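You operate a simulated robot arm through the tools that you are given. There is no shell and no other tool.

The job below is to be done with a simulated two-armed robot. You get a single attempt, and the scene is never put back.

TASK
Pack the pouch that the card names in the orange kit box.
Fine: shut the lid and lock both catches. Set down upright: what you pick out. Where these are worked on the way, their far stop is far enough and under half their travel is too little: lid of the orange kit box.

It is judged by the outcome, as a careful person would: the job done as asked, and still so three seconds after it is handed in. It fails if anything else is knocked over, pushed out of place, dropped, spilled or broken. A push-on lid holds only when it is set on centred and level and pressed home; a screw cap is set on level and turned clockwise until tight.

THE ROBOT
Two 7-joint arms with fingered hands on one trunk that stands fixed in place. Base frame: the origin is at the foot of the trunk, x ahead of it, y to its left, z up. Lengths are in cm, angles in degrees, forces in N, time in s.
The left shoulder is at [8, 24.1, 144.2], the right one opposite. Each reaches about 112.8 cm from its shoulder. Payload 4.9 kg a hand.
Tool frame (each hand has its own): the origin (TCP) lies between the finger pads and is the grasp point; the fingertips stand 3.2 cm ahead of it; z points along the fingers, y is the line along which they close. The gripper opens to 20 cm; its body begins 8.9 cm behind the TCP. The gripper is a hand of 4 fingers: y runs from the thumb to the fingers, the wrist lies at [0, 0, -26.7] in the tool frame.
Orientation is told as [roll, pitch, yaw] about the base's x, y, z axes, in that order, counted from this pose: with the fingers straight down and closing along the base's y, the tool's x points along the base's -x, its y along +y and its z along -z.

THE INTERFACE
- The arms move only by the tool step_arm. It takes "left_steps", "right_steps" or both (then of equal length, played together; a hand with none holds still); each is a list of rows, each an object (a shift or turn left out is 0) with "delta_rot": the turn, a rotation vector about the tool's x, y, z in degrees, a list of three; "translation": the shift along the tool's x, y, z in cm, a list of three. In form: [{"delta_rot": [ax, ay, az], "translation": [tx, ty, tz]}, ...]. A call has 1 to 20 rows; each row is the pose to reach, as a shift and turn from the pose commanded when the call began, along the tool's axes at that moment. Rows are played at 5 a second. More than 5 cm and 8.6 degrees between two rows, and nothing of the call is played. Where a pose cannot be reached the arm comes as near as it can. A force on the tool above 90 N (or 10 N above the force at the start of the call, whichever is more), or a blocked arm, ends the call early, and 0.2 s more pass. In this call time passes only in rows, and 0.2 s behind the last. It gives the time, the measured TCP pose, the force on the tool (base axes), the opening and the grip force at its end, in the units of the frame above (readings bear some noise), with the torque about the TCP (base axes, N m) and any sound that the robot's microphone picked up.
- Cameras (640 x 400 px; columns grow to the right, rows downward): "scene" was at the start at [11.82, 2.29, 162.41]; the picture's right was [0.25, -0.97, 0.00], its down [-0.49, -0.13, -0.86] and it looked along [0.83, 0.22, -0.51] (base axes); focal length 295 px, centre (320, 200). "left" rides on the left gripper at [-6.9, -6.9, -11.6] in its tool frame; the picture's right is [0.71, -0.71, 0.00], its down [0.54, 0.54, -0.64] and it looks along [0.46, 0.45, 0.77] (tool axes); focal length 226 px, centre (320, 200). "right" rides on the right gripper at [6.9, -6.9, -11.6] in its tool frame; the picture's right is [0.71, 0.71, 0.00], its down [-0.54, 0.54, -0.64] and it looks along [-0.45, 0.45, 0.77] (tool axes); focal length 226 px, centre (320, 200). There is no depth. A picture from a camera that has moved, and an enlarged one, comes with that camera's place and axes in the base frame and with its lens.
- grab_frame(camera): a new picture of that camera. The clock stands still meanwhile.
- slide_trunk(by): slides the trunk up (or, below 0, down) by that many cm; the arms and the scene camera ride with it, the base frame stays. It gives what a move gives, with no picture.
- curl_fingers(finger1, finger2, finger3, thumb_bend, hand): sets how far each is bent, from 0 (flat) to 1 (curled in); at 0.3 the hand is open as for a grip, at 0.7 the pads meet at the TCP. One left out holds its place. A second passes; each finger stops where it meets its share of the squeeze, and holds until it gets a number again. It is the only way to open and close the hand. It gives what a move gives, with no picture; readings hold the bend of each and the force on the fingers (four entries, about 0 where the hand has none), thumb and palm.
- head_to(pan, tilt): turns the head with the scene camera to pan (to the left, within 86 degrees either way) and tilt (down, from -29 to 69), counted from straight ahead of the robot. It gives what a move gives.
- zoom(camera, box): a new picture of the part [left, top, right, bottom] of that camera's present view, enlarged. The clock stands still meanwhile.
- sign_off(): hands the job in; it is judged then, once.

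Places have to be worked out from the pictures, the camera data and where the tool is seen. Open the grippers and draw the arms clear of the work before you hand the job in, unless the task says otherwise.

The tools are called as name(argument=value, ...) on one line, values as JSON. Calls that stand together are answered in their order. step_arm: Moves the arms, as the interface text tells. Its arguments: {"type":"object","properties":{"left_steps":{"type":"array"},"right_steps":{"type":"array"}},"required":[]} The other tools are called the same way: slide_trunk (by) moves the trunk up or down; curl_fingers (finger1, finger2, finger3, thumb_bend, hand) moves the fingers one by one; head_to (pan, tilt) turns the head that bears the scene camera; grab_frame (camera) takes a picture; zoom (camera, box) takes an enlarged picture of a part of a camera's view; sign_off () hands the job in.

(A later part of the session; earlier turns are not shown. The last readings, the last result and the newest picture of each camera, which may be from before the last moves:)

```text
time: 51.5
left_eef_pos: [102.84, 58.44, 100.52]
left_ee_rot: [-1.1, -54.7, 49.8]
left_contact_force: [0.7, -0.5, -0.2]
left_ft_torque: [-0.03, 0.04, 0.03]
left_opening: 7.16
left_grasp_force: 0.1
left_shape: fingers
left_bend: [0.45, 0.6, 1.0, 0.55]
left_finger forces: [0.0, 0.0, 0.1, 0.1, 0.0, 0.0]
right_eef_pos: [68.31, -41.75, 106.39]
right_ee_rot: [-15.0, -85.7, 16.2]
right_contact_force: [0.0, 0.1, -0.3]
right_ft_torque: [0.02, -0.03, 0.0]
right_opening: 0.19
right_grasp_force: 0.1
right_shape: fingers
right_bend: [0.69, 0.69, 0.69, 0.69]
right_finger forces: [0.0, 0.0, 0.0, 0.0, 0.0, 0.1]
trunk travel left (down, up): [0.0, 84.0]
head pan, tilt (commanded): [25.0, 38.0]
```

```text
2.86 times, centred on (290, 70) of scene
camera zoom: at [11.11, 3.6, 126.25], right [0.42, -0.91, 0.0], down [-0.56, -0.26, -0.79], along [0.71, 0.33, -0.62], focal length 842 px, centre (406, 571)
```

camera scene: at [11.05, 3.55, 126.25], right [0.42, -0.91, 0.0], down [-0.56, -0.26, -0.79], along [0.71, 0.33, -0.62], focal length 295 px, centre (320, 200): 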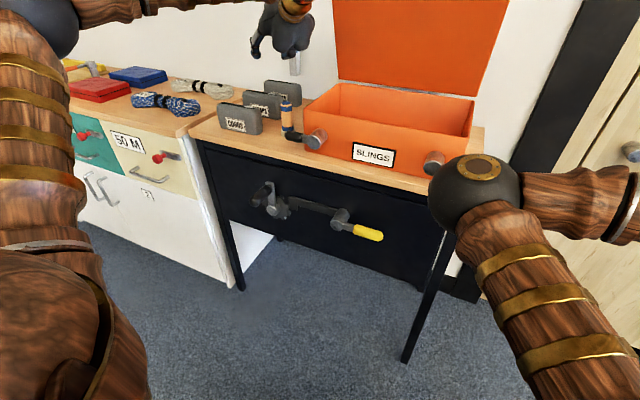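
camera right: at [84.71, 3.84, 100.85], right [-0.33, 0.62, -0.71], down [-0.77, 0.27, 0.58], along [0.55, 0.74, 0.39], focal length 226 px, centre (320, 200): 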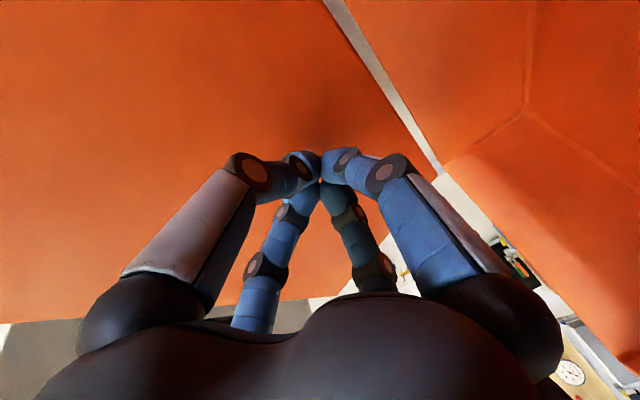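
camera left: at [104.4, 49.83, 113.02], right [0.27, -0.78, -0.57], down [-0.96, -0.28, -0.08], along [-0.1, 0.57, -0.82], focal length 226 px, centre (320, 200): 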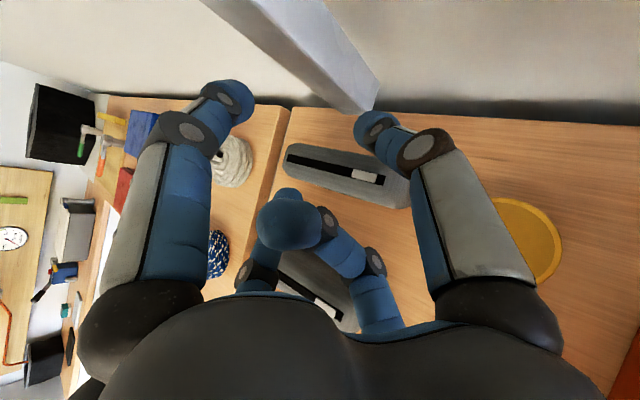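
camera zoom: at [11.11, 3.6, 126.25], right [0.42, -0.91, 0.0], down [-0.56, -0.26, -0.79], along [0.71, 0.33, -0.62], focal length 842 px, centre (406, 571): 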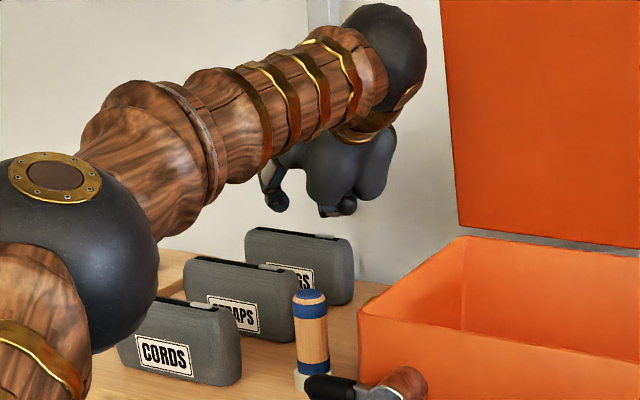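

The pouch slot lies at x≈105.7, y 57–68.5; the thumb tip is near [108.7, 57.3]. I open thumb and finger 2 a little and descend halfway, checking clearance.

curl_fingers(hand="left", finger2=0.55, thumb_bend=0.52)

step_arm(left_steps=[{"translation": [1.2, 0, 1.0]}, {"translation": [2.3, 0, 2.0]}, {"translation": [3.1, 0.1, 2.6]}])

grab_frame(camera="left")

zoom(camera="left", box=[260, 90, 460, 230])

zoom(camera="scene", box=[220, 0, 360, 140])

```text
time: 52.5
left_eef_pos: [102.64, 58.61, 100.76]
left_ee_rot: [-1.3, -54.8, 49.9]
left_contact_force: [-0.1, -0.2, 0.9]
left_ft_torque: [0.02, -0.01, -0.02]
left_opening: 7.6
left_grasp_force: 0.0
left_shape: fingers
left_bend: [0.45, 0.55, 1.0, 0.52]
left_finger forces: [0.0, 0.1, 0.1, 0.1, 0.0, 0.0]
right_eef_pos: [68.05, -41.75, 106.44]
right_ee_rot: [-15.8, -85.8, 17.0]
right_contact_force: [0.8, -0.2, 0.1]
right_ft_torque: [0.0, 0.0, 0.01]
right_opening: 0.23
right_grasp_force: 0.1
right_shape: fingers
right_bend: [0.69, 0.69, 0.69, 0.69]
right_finger forces: [0.0, 0.0, 0.1, 0.1, 0.0, 0.0]
trunk travel left (down, up): [0.0, 84.0]
head pan, tilt (commanded): [25.0, 38.0]
```

```text
time: 53.3
left_eef_pos: [102.95, 58.6, 96.88]
left_ee_rot: [-1.3, -54.8, 50.0]
left_contact_force: [0.5, -0.3, -0.6]
left_ft_torque: [0.0, 0.0, 0.01]
left_opening: 7.58
left_grasp_force: 0.1
left_shape: fingers
left_bend: [0.45, 0.55, 1.0, 0.52]
left_finger forces: [0.0, 0.1, 0.1, 0.1, 0.2, 0.0]
right_eef_pos: [68.03, -41.63, 106.53]
right_ee_rot: [-16.1, -86.0, 17.3]
right_contact_force: [-0.7, 0.1, 0.0]
right_ft_torque: [-0.02, 0.0, -0.01]
right_opening: 0.22
right_grasp_force: 0.1
right_shape: fingers
right_bend: [0.69, 0.69, 0.69, 0.69]
right_finger forces: [0.0, 0.1, 0.0, 0.0, 0.0, 0.0]
trunk travel left (down, up): [0.0, 84.0]
head pan, tilt (commanded): [25.0, 38.0]
```

```text
taken
camera left: at [104.38, 50.05, 109.26], right [0.27, -0.78, -0.57], down [-0.96, -0.28, -0.08], along [-0.1, 0.57, -0.82], focal length 226 px, centre (320, 200)
```

left: 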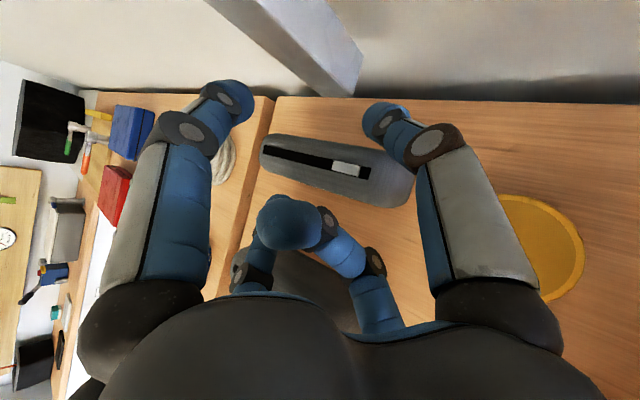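

```text
2.86 times, centred on (360, 160) of left
camera zoom: at [104.38, 50.05, 109.26], right [0.27, -0.78, -0.57], down [-0.96, -0.28, -0.08], along [-0.1, 0.57, -0.82], focal length 646 px, centre (206, 314)
```

zoom: 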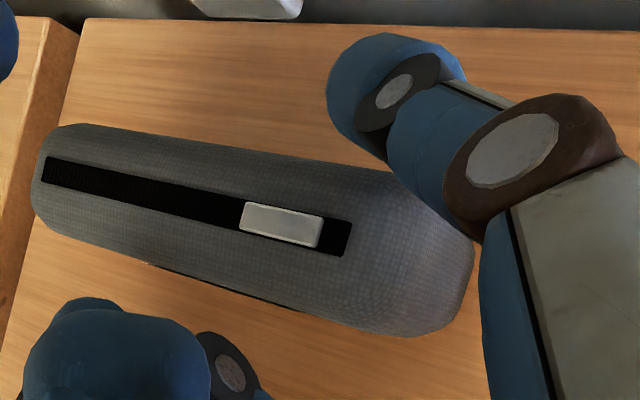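

```text
2.86 times, centred on (290, 70) of scene
camera zoom: at [10.92, 3.69, 126.27], right [0.42, -0.91, 0.0], down [-0.56, -0.26, -0.79], along [0.71, 0.33, -0.62], focal length 842 px, centre (406, 571)
```

zoom: 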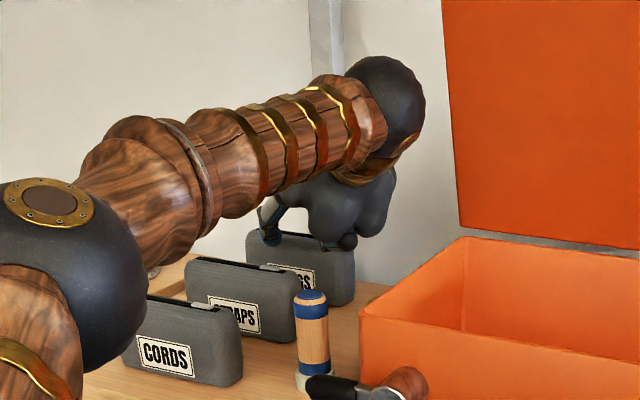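

The thumb tip is at about [109.3, 57.0], half a centimetre behind the pouch's back face. I descend the remaining 3.5 cm slowly.

step_arm(left_steps=[{"translation": [0.7, 0, 0.6]}, {"translation": [1.4, 0, 1.2]}, {"translation": [2.0, 0, 1.8]}, {"translation": [2.6, 0, 2.4]}])

grab_frame(camera="left")

zoom(camera="scene", box=[220, 0, 360, 140])

```text
time: 54.3
left_eef_pos: [103.13, 59.03, 93.21]
left_ee_rot: [-1.2, -54.6, 49.9]
left_contact_force: [0.0, -0.4, -0.8]
left_ft_torque: [0.01, -0.01, 0.02]
left_opening: 7.61
left_grasp_force: 0.3
left_shape: fingers
left_bend: [0.45, 0.55, 1.0, 0.52]
left_finger forces: [0.1, 0.1, 0.0, 0.0, 0.5, 0.0]
right_eef_pos: [68.05, -41.69, 106.48]
right_ee_rot: [-15.8, -85.9, 16.9]
right_contact_force: [-0.3, -1.1, -0.3]
right_ft_torque: [0.04, 0.01, 0.0]
right_opening: 0.22
right_grasp_force: 0.0
right_shape: fingers
right_bend: [0.69, 0.69, 0.69, 0.69]
right_finger forces: [0.1, 0.0, 0.0, 0.1, 0.0, 0.1]
trunk travel left (down, up): [0.0, 84.0]
head pan, tilt (commanded): [25.0, 38.0]
```

```text
taken
camera left: at [104.65, 50.46, 105.68], right [0.27, -0.78, -0.57], down [-0.96, -0.28, -0.08], along [-0.1, 0.57, -0.82], focal length 226 px, centre (320, 200)
```

left: 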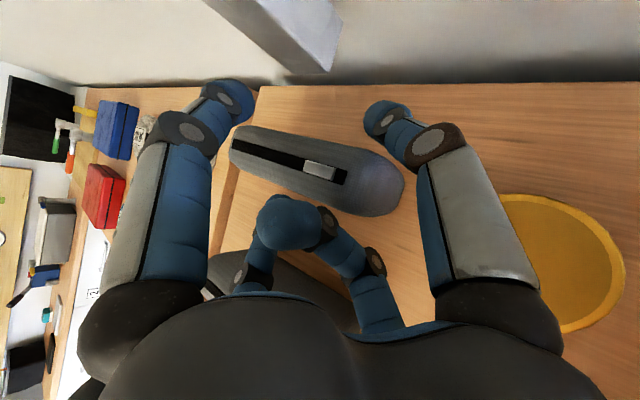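

```text
2.86 times, centred on (290, 70) of scene
camera zoom: at [10.9, 3.65, 126.27], right [0.42, -0.91, 0.0], down [-0.56, -0.26, -0.79], along [0.71, 0.33, -0.62], focal length 842 px, centre (406, 571)
```

zoom: 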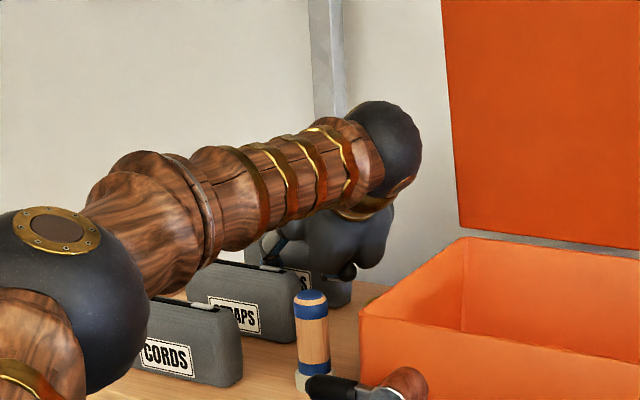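

Nothing was disturbed; the thumb is behind the pouch's right end with only a light touch (0.5 N). I start closing thumb and finger 2 gently.

curl_fingers(hand="left", finger2=0.6, thumb_bend=0.58)

grab_frame(camera="left")

```text
time: 55.3
left_eef_pos: [103.02, 59.12, 93.26]
left_ee_rot: [-1.3, -54.7, 50.0]
left_contact_force: [-0.6, -0.3, 0.5]
left_ft_torque: [0.09, 0.1, 0.1]
left_opening: 7.13
left_grasp_force: 5.3
left_shape: fingers
left_bend: [0.45, 0.58, 1.0, 0.55]
left_finger forces: [0.0, 2.1, 2.7, 0.1, 4.8, 0.0]
right_eef_pos: [68.13, -41.71, 106.44]
right_ee_rot: [-15.9, -85.9, 17.0]
right_contact_force: [-0.5, -0.8, -0.6]
right_ft_torque: [-0.03, 0.0, 0.01]
right_opening: 0.22
right_grasp_force: 0.1
right_shape: fingers
right_bend: [0.69, 0.69, 0.69, 0.69]
right_finger forces: [0.0, 0.1, 0.0, 0.0, 0.1, 0.0]
trunk travel left (down, up): [0.0, 84.0]
head pan, tilt (commanded): [25.0, 38.0]
```

```text
taken
camera left: at [104.67, 50.45, 105.73], right [0.27, -0.78, -0.57], down [-0.96, -0.28, -0.08], along [-0.1, 0.57, -0.82], focal length 226 px, centre (320, 200)
```

left: 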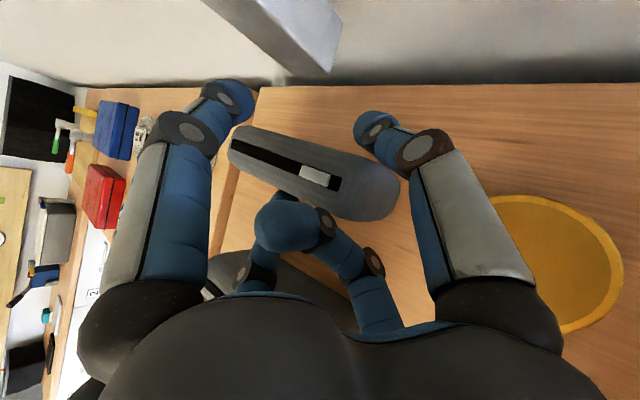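

The pouch is touched from behind by the thumb (4.8 N) and from the front by fingers 2 and 3. I squeeze further with thumb and finger 2.

curl_fingers(hand="left", finger2=0.7, thumb_bend=0.66)

grab_frame(camera="left")

zoom(camera="scene", box=[240, 40, 360, 140])

```text
time: 56.3
left_eef_pos: [103.1, 59.07, 93.37]
left_ee_rot: [-1.4, -54.8, 50.0]
left_contact_force: [-0.4, -0.2, 2.0]
left_ft_torque: [-0.04, 0.06, 0.06]
left_opening: 6.76
left_grasp_force: 20.2
left_shape: fingers
left_bend: [0.45, 0.6, 1.0, 0.59]
left_finger forces: [0.0, 5.8, 14.5, 0.0, 20.5, 0.0]
right_eef_pos: [68.18, -41.77, 106.44]
right_ee_rot: [-15.8, -85.9, 17.0]
right_contact_force: [0.5, -0.4, -0.2]
right_ft_torque: [-0.01, 0.01, 0.0]
right_opening: 0.2
right_grasp_force: 0.1
right_shape: fingers
right_bend: [0.69, 0.69, 0.69, 0.69]
right_finger forces: [0.0, 0.0, 0.0, 0.1, 0.0, 0.0]
trunk travel left (down, up): [0.0, 84.0]
head pan, tilt (commanded): [25.0, 38.0]
```

```text
taken
camera left: at [104.65, 50.41, 105.8], right [0.27, -0.78, -0.57], down [-0.96, -0.28, -0.08], along [-0.09, 0.57, -0.82], focal length 226 px, centre (320, 200)
```

left: 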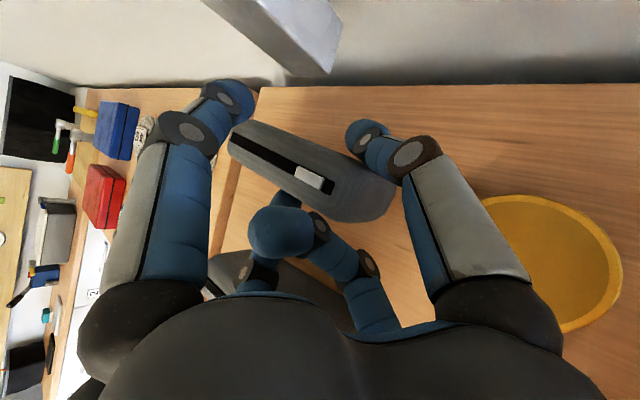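

```text
4.00 times, centred on (300, 90) of scene
camera zoom: at [10.9, 3.64, 126.27], right [0.42, -0.91, 0.0], down [-0.56, -0.26, -0.79], along [0.71, 0.33, -0.62], focal length 1178 px, centre (400, 640)
```

zoom: 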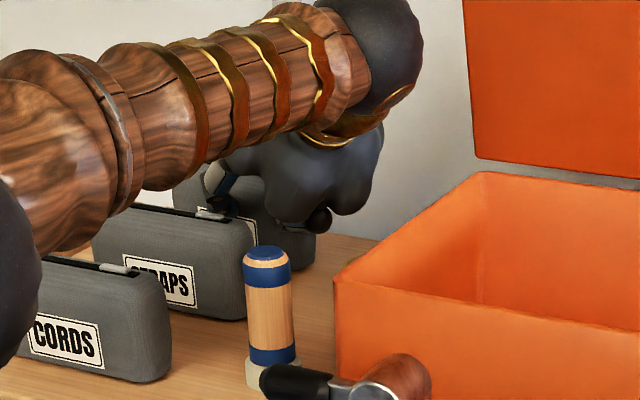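

The grip is firm: thumb 20.5 N against fingers 3 (14.5 N) and 2 (5.8 N). I lift 2 cm straight up as a test.

step_arm(left_steps=[{"translation": [-0.6, 0, -0.43]}, {"translation": [-1.1, 0, -0.8]}, {"translation": [-1.65, 0, -1.15]}])

grab_frame(camera="left")

zoom(camera="scene", box=[240, 40, 360, 140])

```text
time: 57.1
left_eef_pos: [103.24, 59.06, 95.6]
left_ee_rot: [-1.3, -54.9, 50.0]
left_contact_force: [-0.2, 1.1, -2.3]
left_ft_torque: [-0.06, 0.03, 0.02]
left_opening: 6.32
left_grasp_force: 6.1
left_shape: fingers
left_bend: [0.45, 0.61, 1.0, 0.63]
left_finger forces: [0.1, 6.2, 0.0, 0.0, 6.0, 0.0]
right_eef_pos: [68.1, -41.63, 106.34]
right_ee_rot: [-15.8, -86.0, 17.0]
right_contact_force: [-0.2, -0.5, -0.7]
right_ft_torque: [-0.01, -0.01, -0.02]
right_opening: 0.2
right_grasp_force: 0.1
right_shape: fingers
right_bend: [0.69, 0.69, 0.69, 0.69]
right_finger forces: [0.0, 0.0, 0.0, 0.0, 0.0, 0.0]
trunk travel left (down, up): [0.0, 84.0]
head pan, tilt (commanded): [25.0, 38.0]
```

```text
taken
camera left: at [104.75, 50.48, 107.96], right [0.27, -0.78, -0.57], down [-0.96, -0.28, -0.08], along [-0.1, 0.57, -0.82], focal length 226 px, centre (320, 200)
```

left: 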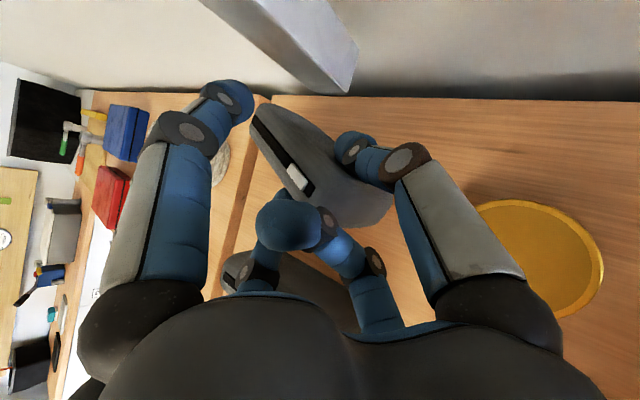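

```text
4.00 times, centred on (300, 90) of scene
camera zoom: at [10.94, 3.66, 126.26], right [0.42, -0.91, 0.0], down [-0.56, -0.26, -0.79], along [0.71, 0.33, -0.62], focal length 1178 px, centre (400, 640)
```

zoom: 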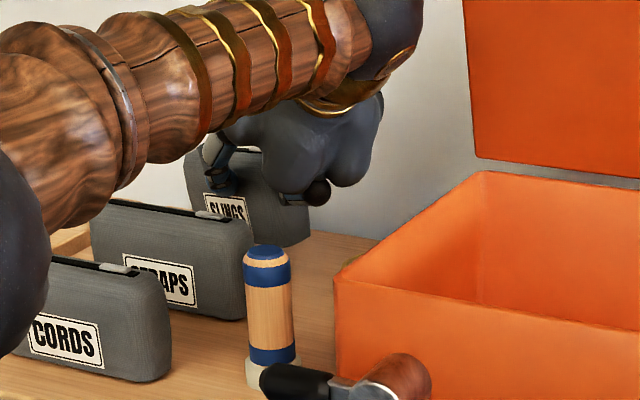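

The pouch has yawed ~30° and is now held between thumb and finger 2 (about 6 N each), aligned with the hand. I squeeze both more firmly before lifting further.

curl_fingers(hand="left", finger2=0.8, thumb_bend=0.8)

grab_frame(camera="left")

zoom(camera="left", box=[220, 90, 420, 230])

zoom(camera="scene", box=[260, 60, 340, 120])

```text
time: 58.1
left_eef_pos: [103.23, 59.06, 95.49]
left_ee_rot: [-1.3, -54.8, 50.0]
left_contact_force: [0.1, -0.1, -1.8]
left_ft_torque: [-0.04, -0.02, 0.03]
left_opening: 5.93
left_grasp_force: 16.0
left_shape: fingers
left_bend: [0.45, 0.55, 1.0, 0.75]
left_finger forces: [0.1, 15.9, 0.1, 0.0, 15.4, 0.0]
right_eef_pos: [68.06, -41.79, 106.44]
right_ee_rot: [-15.9, -85.9, 16.9]
right_contact_force: [-0.2, 0.8, 0.6]
right_ft_torque: [0.01, -0.02, 0.03]
right_opening: 0.2
right_grasp_force: 0.1
right_shape: fingers
right_bend: [0.69, 0.69, 0.69, 0.69]
right_finger forces: [0.0, 0.1, 0.1, 0.0, 0.0, 0.1]
trunk travel left (down, up): [0.0, 84.0]
head pan, tilt (commanded): [25.0, 38.0]
```

```text
taken
camera left: at [104.75, 50.48, 107.95], right [0.27, -0.78, -0.57], down [-0.96, -0.28, -0.08], along [-0.1, 0.57, -0.82], focal length 226 px, centre (320, 200)
```

left: 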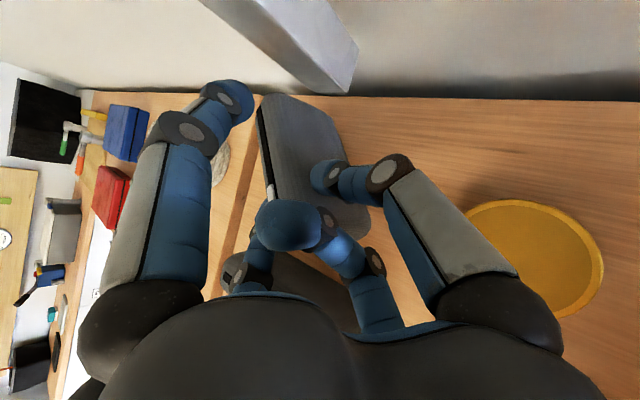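

```text
2.86 times, centred on (320, 160) of left
camera zoom: at [104.75, 50.48, 107.95], right [0.27, -0.78, -0.57], down [-0.96, -0.28, -0.08], along [-0.1, 0.57, -0.82], focal length 646 px, centre (320, 314)
```

zoom: 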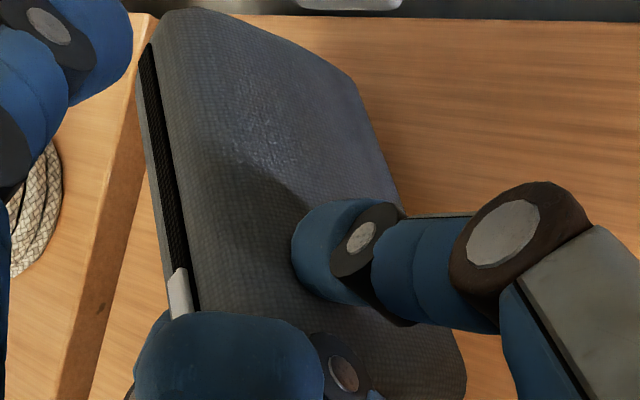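

```text
6.67 times, centred on (300, 90) of scene
camera zoom: at [10.93, 3.67, 126.27], right [0.42, -0.91, 0.0], down [-0.56, -0.26, -0.79], along [0.71, 0.33, -0.62], focal length 1964 px, centre (453, 933)
```

zoom: 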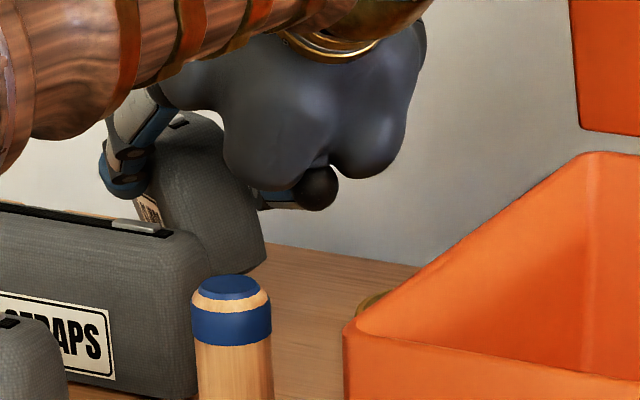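

The pouch is aligned with the hand and held at ~16 N from both sides, weighing only ~2 N. I lift it further, straight up first and then slightly back away from the wall.

step_arm(left_steps=[{"translation": [-0.8, 0, -0.6]}, {"translation": [-1.63, -0.02, -1.16]}, {"translation": [-3.27, -0.04, -2.31]}, {"translation": [-4.2, 0.15, -3.6]}, {"translation": [-5.12, 0.35, -4.89]}, {"translation": [-6.57, 0.79, -8.05]}, {"translation": [-8.02, 1.23, -11.2]}, {"translation": [-8.24, 1.73, -14.36]}])

grab_frame(camera="left")

zoom(camera="scene", box=[220, 0, 360, 120])

```text
time: 59.9
left_eef_pos: [96.88, 54.82, 110.61]
left_ee_rot: [-1.2, -54.8, 50.1]
left_contact_force: [-0.2, -0.5, -3.0]
left_ft_torque: [-0.14, 0.03, -0.01]
left_opening: 5.92
left_grasp_force: 15.9
left_shape: fingers
left_bend: [0.45, 0.55, 1.0, 0.75]
left_finger forces: [0.0, 16.1, 0.0, 0.0, 15.3, 0.0]
right_eef_pos: [67.93, -41.67, 106.49]
right_ee_rot: [-15.9, -85.9, 17.1]
right_contact_force: [-0.8, 0.6, -0.5]
right_ft_torque: [0.01, 0.0, 0.02]
right_opening: 0.19
right_grasp_force: 0.0
right_shape: fingers
right_bend: [0.69, 0.69, 0.69, 0.69]
right_finger forces: [0.0, 0.0, 0.0, 0.0, 0.0, 0.0]
trunk travel left (down, up): [0.0, 84.0]
head pan, tilt (commanded): [25.0, 38.0]
```

```text
taken
camera left: at [98.47, 46.37, 122.97], right [0.27, -0.78, -0.57], down [-0.96, -0.28, -0.08], along [-0.09, 0.57, -0.82], focal length 226 px, centre (320, 200)
```

left: 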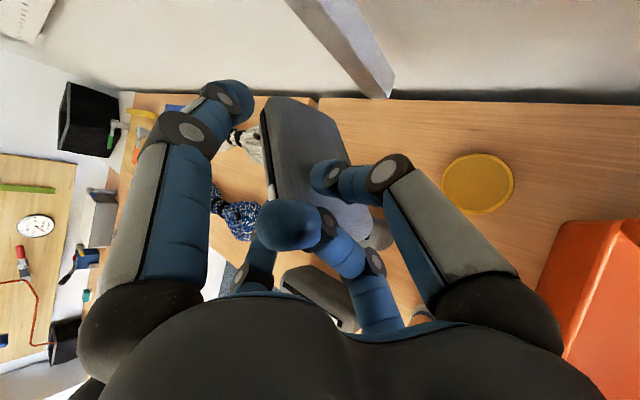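

```text
3.33 times, centred on (290, 60) of scene
camera zoom: at [10.82, 3.64, 126.28], right [0.42, -0.91, 0.0], down [-0.56, -0.26, -0.79], along [0.71, 0.33, -0.62], focal length 982 px, centre (420, 667)
```

zoom: 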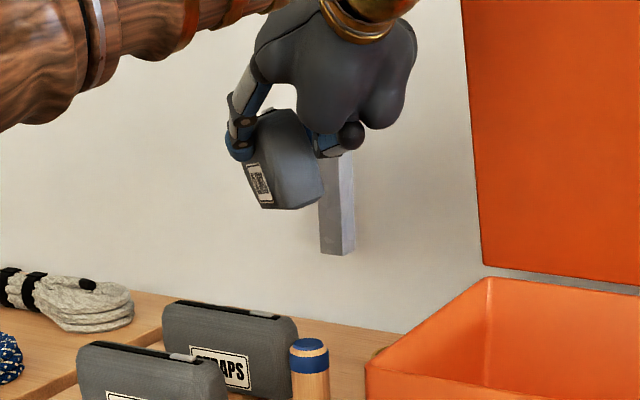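

The pouch hangs stably in the grip with its bottom near z≈101. I draw the left hand back toward the robot over the lane, and at the same time move the right arm further out of the way.

step_arm(left_steps=[{"translation": [0.94, 1.6, -2.2]}, {"translation": [1.9, 3.2, -4.4]}, {"translation": [2.8, 4.8, -6.5]}, {"translation": [3.75, 6.35, -8.7]}], right_steps=[{"translation": [-0.1, -4.5, 1.4]}, {"translation": [-0.2, -9, 2.8]}, {"translation": [-0.3, -13.6, 4.3]}, {"translation": [-0.4, -18.1, 5.7]}])

grab_frame(camera="scene")

zoom(camera="scene", box=[200, 0, 360, 120])

```text
time: 60.9
left_eef_pos: [86.3, 51.72, 111.65]
left_ee_rot: [-1.2, -54.4, 49.8]
left_contact_force: [0.1, -0.8, -2.4]
left_ft_torque: [-0.11, 0.01, 0.02]
left_opening: 5.87
left_grasp_force: 15.5
left_shape: fingers
left_bend: [0.45, 0.55, 1.0, 0.75]
left_finger forces: [0.0, 15.9, 0.1, 0.1, 15.4, 0.0]
right_eef_pos: [74.26, -60.12, 106.61]
right_ee_rot: [-14.9, -85.9, 16.2]
right_contact_force: [-0.4, 0.0, -0.4]
right_ft_torque: [0.06, -0.03, -0.02]
right_opening: 0.21
right_grasp_force: 0.1
right_shape: fingers
right_bend: [0.69, 0.69, 0.69, 0.69]
right_finger forces: [0.1, 0.1, 0.0, 0.1, 0.0, 0.1]
trunk travel left (down, up): [0.0, 84.0]
head pan, tilt (commanded): [25.0, 38.0]
```

```text
taken
camera scene: at [10.85, 3.55, 126.28], right [0.42, -0.91, 0.0], down [-0.56, -0.26, -0.79], along [0.71, 0.33, -0.62], focal length 295 px, centre (320, 200)
```

scene: 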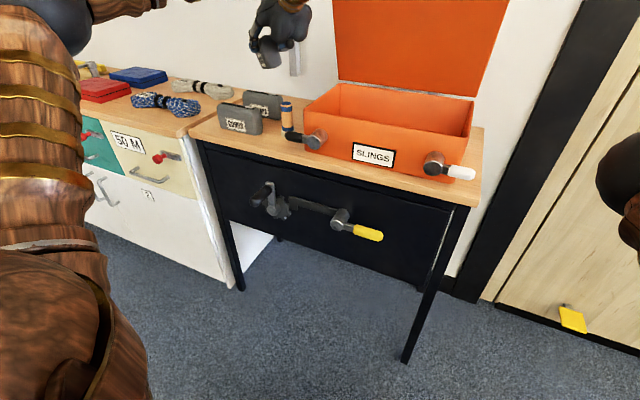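

```text
3.33 times, centred on (280, 60) of scene
camera zoom: at [10.85, 3.55, 126.28], right [0.42, -0.91, 0.0], down [-0.56, -0.26, -0.79], along [0.71, 0.33, -0.62], focal length 982 px, centre (453, 667)
```

zoom: 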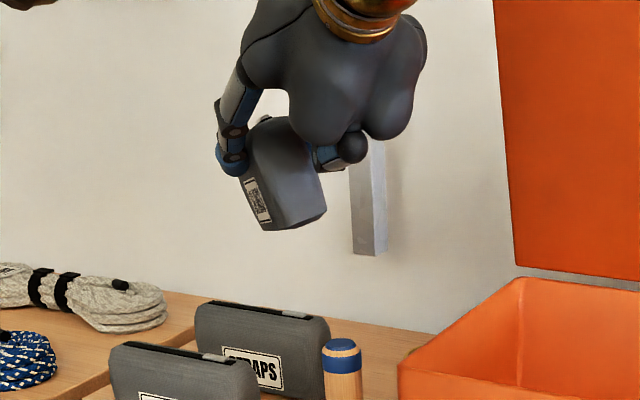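

All other items are untouched. The pouch leans about 12° toward finger 2's side, so while carrying it over the box I roll the hand by about 12° to set it upright.

step_arm(left_steps=[{"translation": [1.9, -3.0, -2.9], "delta_rot": [-1.7, 0.05, 2.4]}, {"translation": [3.8, -6.0, -5.7], "delta_rot": [-3.4, 0.1, 4.9]}, {"translation": [5.7, -9.0, -8.6], "delta_rot": [-5.2, 0.15, 7.3]}, {"translation": [7.6, -12.0, -11.5], "delta_rot": [-6.9, 0.2, 9.8]}])

grab_frame(camera="scene")

zoom(camera="scene", box=[220, 0, 400, 130])

```text
time: 61.9
left_eef_pos: [86.13, 33.87, 112.72]
left_ee_rot: [19.2, -53.1, 33.4]
left_contact_force: [-0.2, -0.7, -3.2]
left_ft_torque: [-0.1, 0.04, -0.02]
left_opening: 5.93
left_grasp_force: 15.9
left_shape: fingers
left_bend: [0.45, 0.55, 1.0, 0.75]
left_finger forces: [0.0, 15.7, 0.1, 0.0, 15.7, 0.1]
right_eef_pos: [74.39, -60.04, 106.43]
right_ee_rot: [-14.2, -85.9, 15.4]
right_contact_force: [0.2, -0.6, -0.4]
right_ft_torque: [0.0, -0.01, 0.06]
right_opening: 0.2
right_grasp_force: 0.1
right_shape: fingers
right_bend: [0.69, 0.69, 0.69, 0.69]
right_finger forces: [0.0, 0.1, 0.0, 0.1, 0.0, 0.1]
trunk travel left (down, up): [0.0, 84.0]
head pan, tilt (commanded): [25.0, 38.0]
```

```text
taken
camera scene: at [10.98, 3.44, 126.27], right [0.42, -0.91, 0.0], down [-0.56, -0.26, -0.79], along [0.71, 0.33, -0.62], focal length 295 px, centre (320, 200)
```

scene: 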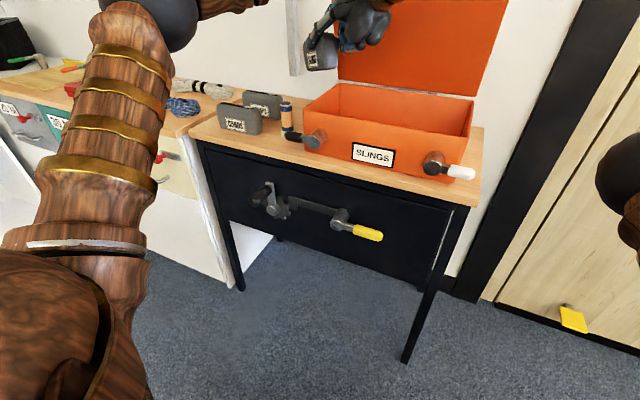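

```text
3.08 times, centred on (310, 65) of scene
camera zoom: at [10.98, 3.44, 126.27], right [0.42, -0.91, 0.0], down [-0.56, -0.26, -0.79], along [0.71, 0.33, -0.62], focal length 906 px, centre (351, 615)
```

zoom: 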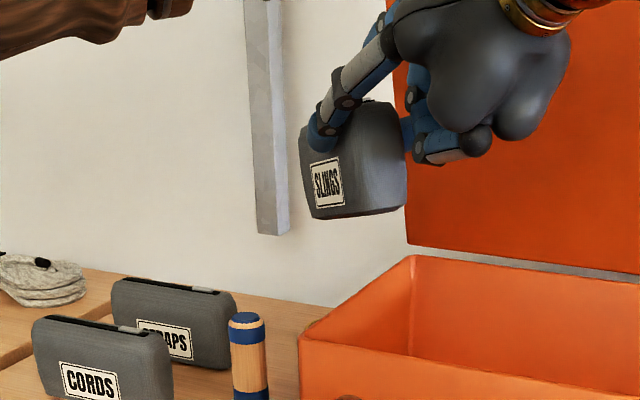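

The pouch now looks nearly upright; I zoom in to judge any sag of its far end.

zoom(camera="scene", box=[295, 20, 355, 80])

grab_frame(camera="left")

```text
6.67 times, centred on (325, 50) of scene
camera zoom: at [10.98, 3.44, 126.27], right [0.42, -0.91, 0.0], down [-0.56, -0.26, -0.79], along [0.71, 0.33, -0.62], focal length 1964 px, centre (287, 1200)
```

zoom: 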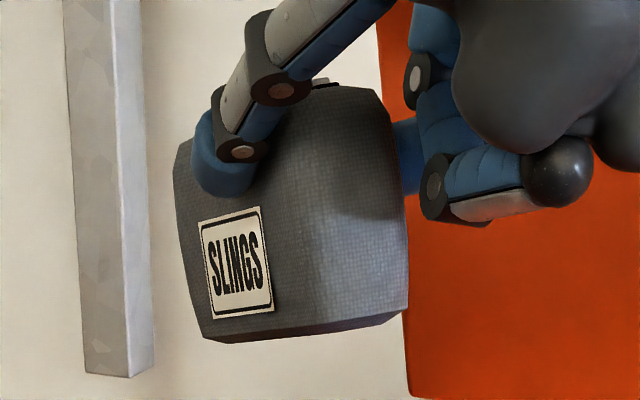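

```text
taken
camera left: at [89.43, 23.68, 123.41], right [0.17, -0.69, -0.7], down [-0.96, -0.27, 0.04], along [-0.22, 0.67, -0.71], focal length 226 px, centre (320, 200)
```

left: 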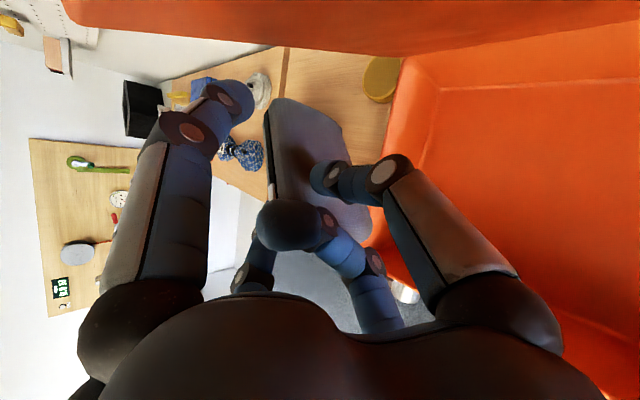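

The far end of the pouch sags about 15°, which the box floor will level as I lower it. I carry it to above the middle of the box.

step_arm(left_steps=[{"translation": [1.5, -2.9, -2.9]}, {"translation": [3, -5.8, -5.8]}, {"translation": [4.5, -8.7, -8.7]}, {"translation": [6, -11.4, -11.6]}])

grab_frame(camera="scene")

grab_frame(camera="left")

```text
time: 62.9
left_eef_pos: [86.35, 16.39, 112.54]
left_ee_rot: [18.9, -53.2, 33.5]
left_contact_force: [0.6, -0.1, -1.8]
left_ft_torque: [-0.11, 0.01, 0.01]
left_opening: 5.89
left_grasp_force: 15.9
left_shape: fingers
left_bend: [0.45, 0.55, 1.0, 0.75]
left_finger forces: [0.0, 15.7, 0.0, 0.0, 15.6, 0.0]
right_eef_pos: [74.25, -60.08, 106.57]
right_ee_rot: [-14.3, -85.8, 15.6]
right_contact_force: [0.2, -0.1, 0.3]
right_ft_torque: [0.0, -0.03, 0.04]
right_opening: 0.2
right_grasp_force: 0.0
right_shape: fingers
right_bend: [0.69, 0.69, 0.69, 0.69]
right_finger forces: [0.0, 0.1, 0.0, 0.0, 0.0, 0.0]
trunk travel left (down, up): [0.0, 84.0]
head pan, tilt (commanded): [25.0, 38.0]
```

```text
taken
camera scene: at [10.95, 3.45, 126.27], right [0.42, -0.91, 0.0], down [-0.56, -0.26, -0.79], along [0.71, 0.33, -0.62], focal length 295 px, centre (320, 200)
```

scene: 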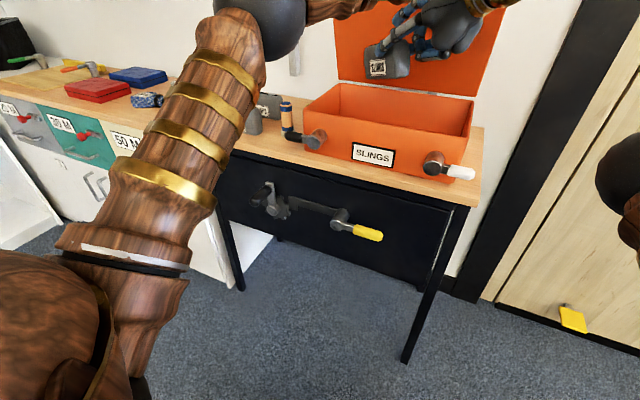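

```text
taken
camera left: at [89.86, 6.27, 123.22], right [0.17, -0.69, -0.7], down [-0.96, -0.27, 0.04], along [-0.22, 0.67, -0.71], focal length 226 px, centre (320, 200)
```

left: 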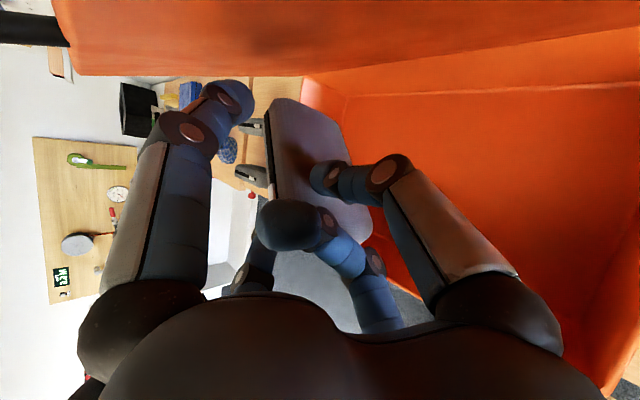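

The pouch is over the box. I zoom in to check its attitude before lowering.

zoom(camera="scene", box=[290, 0, 490, 200])

zoom(camera="scene", box=[350, 20, 430, 90])

```text
2.00 times, centred on (390, 100) of scene
camera zoom: at [10.95, 3.45, 126.27], right [0.42, -0.91, 0.0], down [-0.56, -0.26, -0.79], along [0.71, 0.33, -0.62], focal length 589 px, centre (180, 400)
```

zoom: 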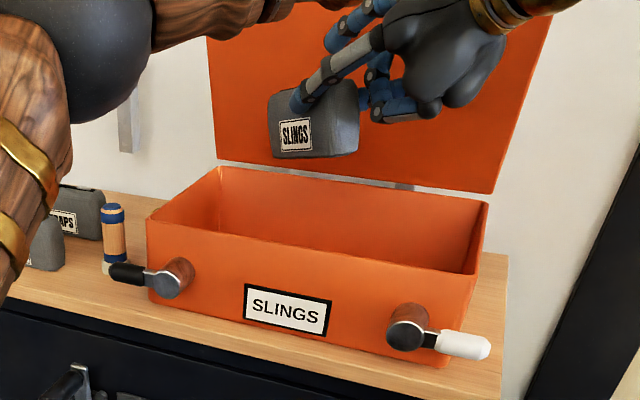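

```text
5.71 times, centred on (390, 55) of scene
camera zoom: at [10.95, 3.45, 126.27], right [0.42, -0.91, 0.0], down [-0.56, -0.26, -0.79], along [0.71, 0.33, -0.62], focal length 1683 px, centre (-80, 1029)
```

zoom: 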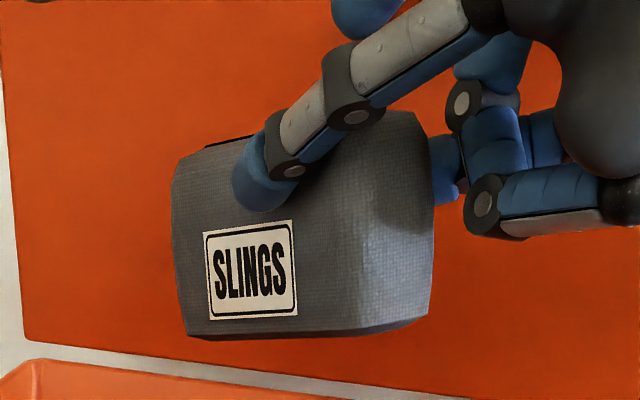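

Measured attitude: upright laterally, far end sagging ~16°, its lowest corner about 9–10 cm below the TCP. I lower 15 cm while shifting 3 cm deeper into the box.

step_arm(left_steps=[{"translation": [2.6, -1.4, 2.4]}, {"translation": [5.3, -2.7, 4.8]}, {"translation": [7.9, -4.1, 7.2]}, {"translation": [10.6, -5.5, 9.6]}])

zoom(camera="scene", box=[290, 20, 490, 200])

grab_frame(camera="left")

```text
time: 63.9
left_eef_pos: [89.77, 16.12, 97.56]
left_ee_rot: [19.0, -52.9, 33.4]
left_contact_force: [-0.2, 0.5, -2.7]
left_ft_torque: [-0.13, 0.02, 0.04]
left_opening: 5.91
left_grasp_force: 16.2
left_shape: fingers
left_bend: [0.45, 0.55, 1.0, 0.75]
left_finger forces: [0.1, 15.7, 0.0, 0.0, 15.5, 0.0]
right_eef_pos: [74.4, -59.86, 106.45]
right_ee_rot: [-15.6, -85.9, 16.6]
right_contact_force: [-0.4, -0.2, 0.6]
right_ft_torque: [-0.02, -0.01, 0.02]
right_opening: 0.23
right_grasp_force: 0.1
right_shape: fingers
right_bend: [0.69, 0.69, 0.69, 0.69]
right_finger forces: [0.0, 0.0, 0.0, 0.0, 0.0, 0.0]
trunk travel left (down, up): [0.0, 84.0]
head pan, tilt (commanded): [25.0, 38.0]
```

```text
2.22 times, centred on (390, 110) of scene
camera zoom: at [11.07, 3.65, 126.25], right [0.42, -0.91, 0.0], down [-0.56, -0.26, -0.79], along [0.71, 0.33, -0.62], focal length 655 px, centre (164, 400)
```

zoom: 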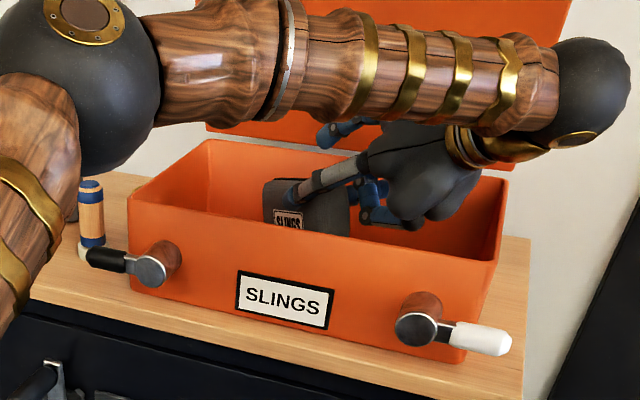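

```text
taken
camera left: at [93.07, 6.07, 108.35], right [0.17, -0.69, -0.7], down [-0.96, -0.27, 0.04], along [-0.22, 0.67, -0.71], focal length 226 px, centre (320, 200)
```

left: 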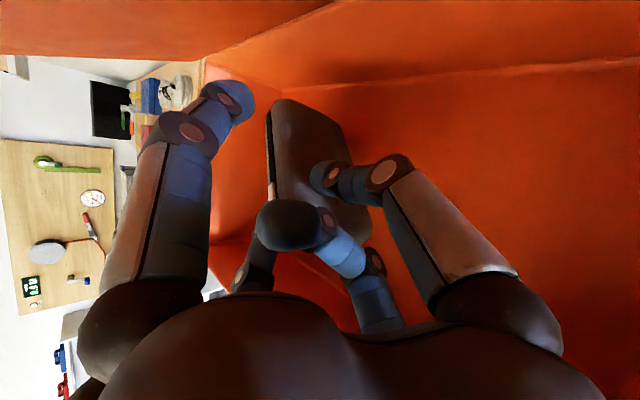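

Forces are unchanged, so the pouch is still hanging free inside the box. I lower it another 2.5 cm in small steps, watching for floor contact.

step_arm(left_steps=[{"translation": [0.8, -0.2, 0.57]}, {"translation": [1.6, -0.4, 1.14]}, {"translation": [2.0, -0.5, 1.42]}])

grab_frame(camera="left")

```text
time: 64.7
left_eef_pos: [89.46, 16.11, 95.16]
left_ee_rot: [18.9, -53.1, 33.7]
left_contact_force: [-0.7, -0.1, 0.9]
left_ft_torque: [0.15, -0.03, 0.06]
left_opening: 5.91
left_grasp_force: 15.9
left_shape: fingers
left_bend: [0.45, 0.55, 1.0, 0.75]
left_finger forces: [0.1, 15.6, 0.1, 0.0, 15.5, 0.0]
right_eef_pos: [74.28, -59.98, 106.61]
right_ee_rot: [-15.6, -85.9, 16.8]
right_contact_force: [-0.2, 0.2, 1.2]
right_ft_torque: [-0.03, -0.01, 0.01]
right_opening: 0.22
right_grasp_force: 0.0
right_shape: fingers
right_bend: [0.69, 0.69, 0.69, 0.69]
right_finger forces: [0.0, 0.1, 0.0, 0.1, 0.0, 0.0]
trunk travel left (down, up): [0.0, 84.0]
head pan, tilt (commanded): [25.0, 38.0]
```

```text
taken
camera left: at [92.87, 6.0, 105.92], right [0.17, -0.69, -0.7], down [-0.96, -0.27, 0.04], along [-0.22, 0.67, -0.71], focal length 226 px, centre (320, 200)
```

left: 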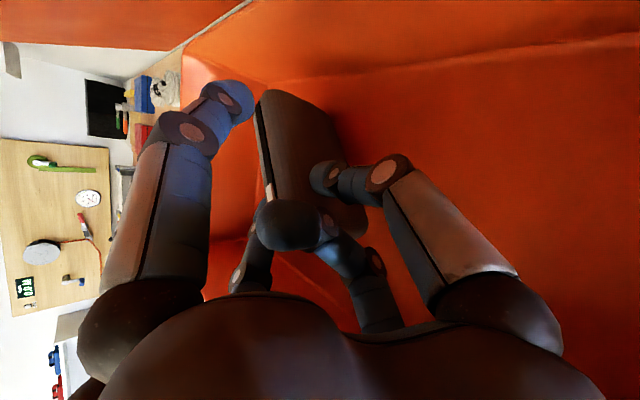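

The far end touched the floor (vertical force went from −2.7 to +0.9 N). I continue down slowly so the floor levels the pouch.

step_arm(left_steps=[{"translation": [0.4, -0.1, 0.28]}, {"translation": [0.8, -0.2, 0.57]}, {"translation": [1.2, -0.3, 0.85]}])

grab_frame(camera="left")

zoom(camera="scene", box=[330, 60, 450, 140])

```text
time: 65.5
left_eef_pos: [89.45, 16.12, 93.47]
left_ee_rot: [18.9, -53.1, 33.6]
left_contact_force: [-0.2, -1.1, 0.5]
left_ft_torque: [0.18, -0.02, 0.11]
left_opening: 5.92
left_grasp_force: 14.6
left_shape: fingers
left_bend: [0.45, 0.55, 1.0, 0.75]
left_finger forces: [0.0, 15.2, 0.0, 0.0, 14.7, 0.1]
right_eef_pos: [74.16, -59.92, 106.65]
right_ee_rot: [-15.6, -86.0, 17.0]
right_contact_force: [-0.3, 0.0, 0.1]
right_ft_torque: [-0.03, -0.02, 0.0]
right_opening: 0.2
right_grasp_force: 0.1
right_shape: fingers
right_bend: [0.69, 0.69, 0.69, 0.69]
right_finger forces: [0.1, 0.1, 0.0, 0.1, 0.0, 0.1]
trunk travel left (down, up): [0.0, 84.0]
head pan, tilt (commanded): [25.0, 38.0]
```

```text
taken
camera left: at [92.84, 6.02, 104.3], right [0.17, -0.69, -0.7], down [-0.96, -0.27, 0.04], along [-0.22, 0.67, -0.71], focal length 226 px, centre (320, 200)
```

left: 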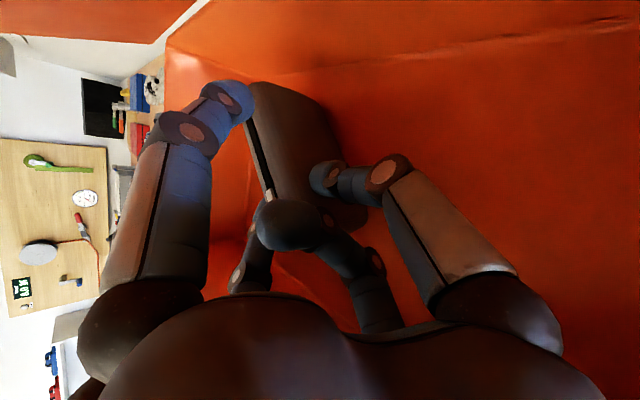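

```text
5.00 times, centred on (390, 100) of scene
camera zoom: at [10.91, 3.63, 126.27], right [0.42, -0.91, 0.0], down [-0.56, -0.26, -0.79], along [0.71, 0.33, -0.62], focal length 1473 px, centre (-30, 700)
```

zoom: 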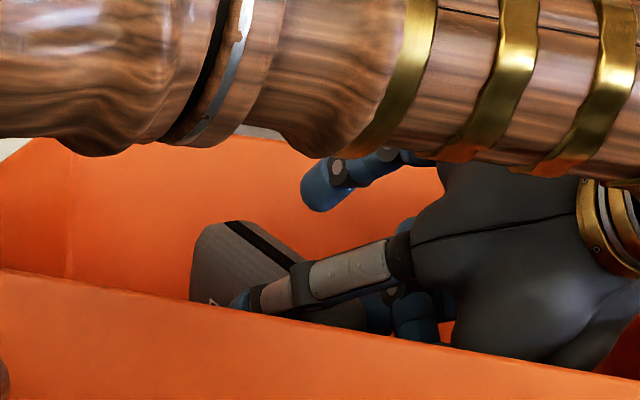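

The slot line now reads level (floor has levelled the pouch). I release by opening thumb and finger 2 moderately.

curl_fingers(hand="left", finger2=0.47, thumb_bend=0.62)

grab_frame(camera="left")

zoom(camera="scene", box=[330, 60, 450, 140])

```text
time: 66.5
left_eef_pos: [89.44, 16.11, 93.52]
left_ee_rot: [18.9, -53.1, 33.5]
left_contact_force: [0.4, 0.1, 0.5]
left_ft_torque: [0.02, 0.02, 0.02]
left_opening: 6.32
left_grasp_force: 0.4
left_shape: fingers
left_bend: [0.45, 0.47, 1.0, 0.62]
left_finger forces: [0.0, 0.1, 0.9, 0.0, 0.1, 0.1]
right_eef_pos: [74.23, -59.93, 106.51]
right_ee_rot: [-15.6, -85.8, 16.9]
right_contact_force: [0.5, -1.1, 0.5]
right_ft_torque: [0.03, 0.0, 0.01]
right_opening: 0.19
right_grasp_force: 0.0
right_shape: fingers
right_bend: [0.69, 0.69, 0.69, 0.69]
right_finger forces: [0.0, 0.1, 0.0, 0.0, 0.0, 0.0]
trunk travel left (down, up): [0.0, 84.0]
head pan, tilt (commanded): [25.0, 38.0]
```

```text
taken
camera left: at [92.85, 6.01, 104.29], right [0.17, -0.69, -0.7], down [-0.96, -0.27, 0.04], along [-0.22, 0.67, -0.71], focal length 226 px, centre (320, 200)
```

left: 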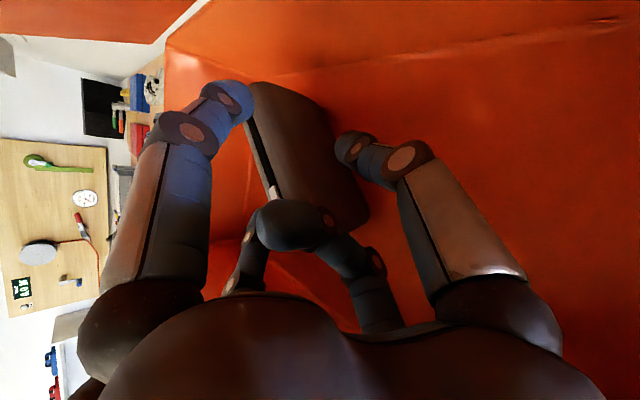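

```text
5.00 times, centred on (390, 100) of scene
camera zoom: at [10.92, 3.63, 126.27], right [0.42, -0.91, 0.0], down [-0.56, -0.26, -0.79], along [0.71, 0.33, -0.62], focal length 1473 px, centre (-30, 700)
```

zoom: 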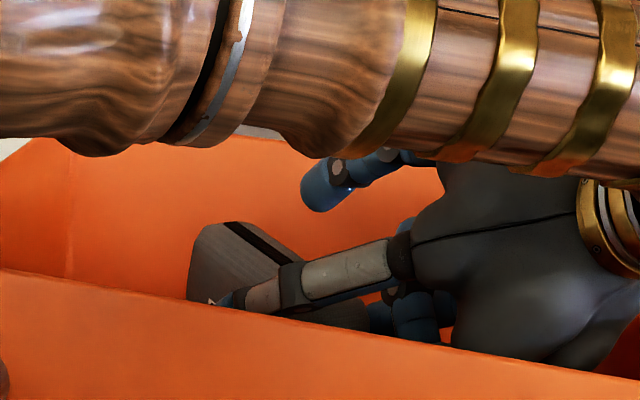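

The pouch stands free on the box floor (finger forces near zero). I draw the hand slightly back and then straight up.

step_arm(left_steps=[{"translation": [0.08, 0.02, -0.99]}, {"translation": [-1.5, 0.56, -2.98]}, {"translation": [-4.1, 1.2, -5.26]}, {"translation": [-6.9, 1.9, -7.25]}, {"translation": [-9.79, 2.59, -9.99]}, {"translation": [-12.73, 3.75, -12.49]}])

grab_frame(camera="left")

zoom(camera="scene", box=[290, 20, 490, 200])

```text
time: 67.9
left_eef_pos: [87.51, 14.5, 111.59]
left_ee_rot: [19.0, -53.1, 33.6]
left_contact_force: [-0.5, 0.6, 0.2]
left_ft_torque: [-0.02, 0.01, 0.01]
left_opening: 6.33
left_grasp_force: 0.0
left_shape: fingers
left_bend: [0.45, 0.47, 1.0, 0.62]
left_finger forces: [0.0, 0.0, 0.0, 0.0, 0.0, 0.0]
right_eef_pos: [74.16, -59.78, 106.65]
right_ee_rot: [-16.0, -85.9, 17.1]
right_contact_force: [-0.5, -0.3, -0.1]
right_ft_torque: [-0.01, -0.02, 0.01]
right_opening: 0.25
right_grasp_force: 0.2
right_shape: fingers
right_bend: [0.69, 0.69, 0.69, 0.69]
right_finger forces: [0.1, 0.1, 0.0, 0.0, 0.0, 0.1]
trunk travel left (down, up): [0.0, 84.0]
head pan, tilt (commanded): [25.0, 38.0]
```

```text
taken
camera left: at [90.88, 4.39, 122.44], right [0.17, -0.69, -0.7], down [-0.96, -0.27, 0.04], along [-0.22, 0.67, -0.71], focal length 226 px, centre (320, 200)
```

left: 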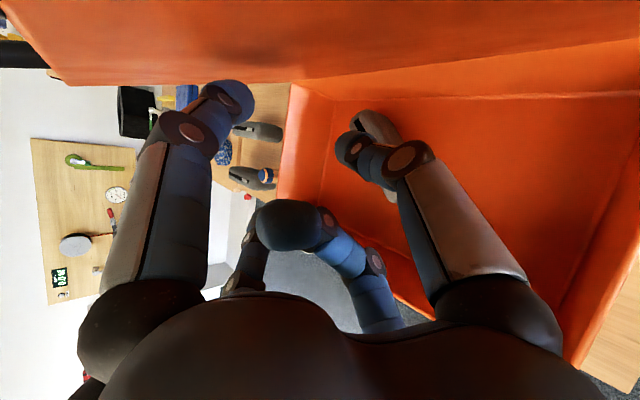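

```text
2.22 times, centred on (390, 110) of scene
camera zoom: at [10.86, 3.66, 126.27], right [0.42, -0.91, 0.0], down [-0.56, -0.26, -0.79], along [0.71, 0.33, -0.62], focal length 655 px, centre (164, 400)
```

zoom: 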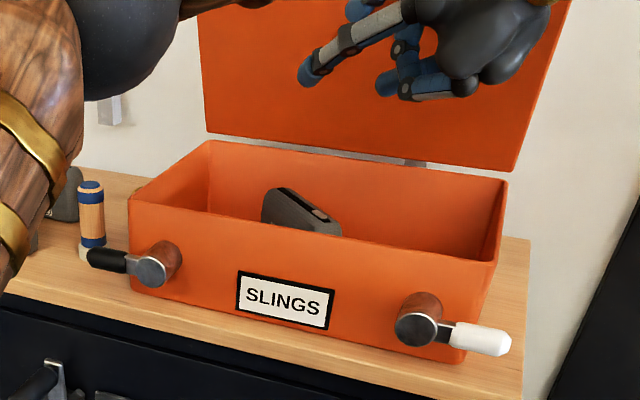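

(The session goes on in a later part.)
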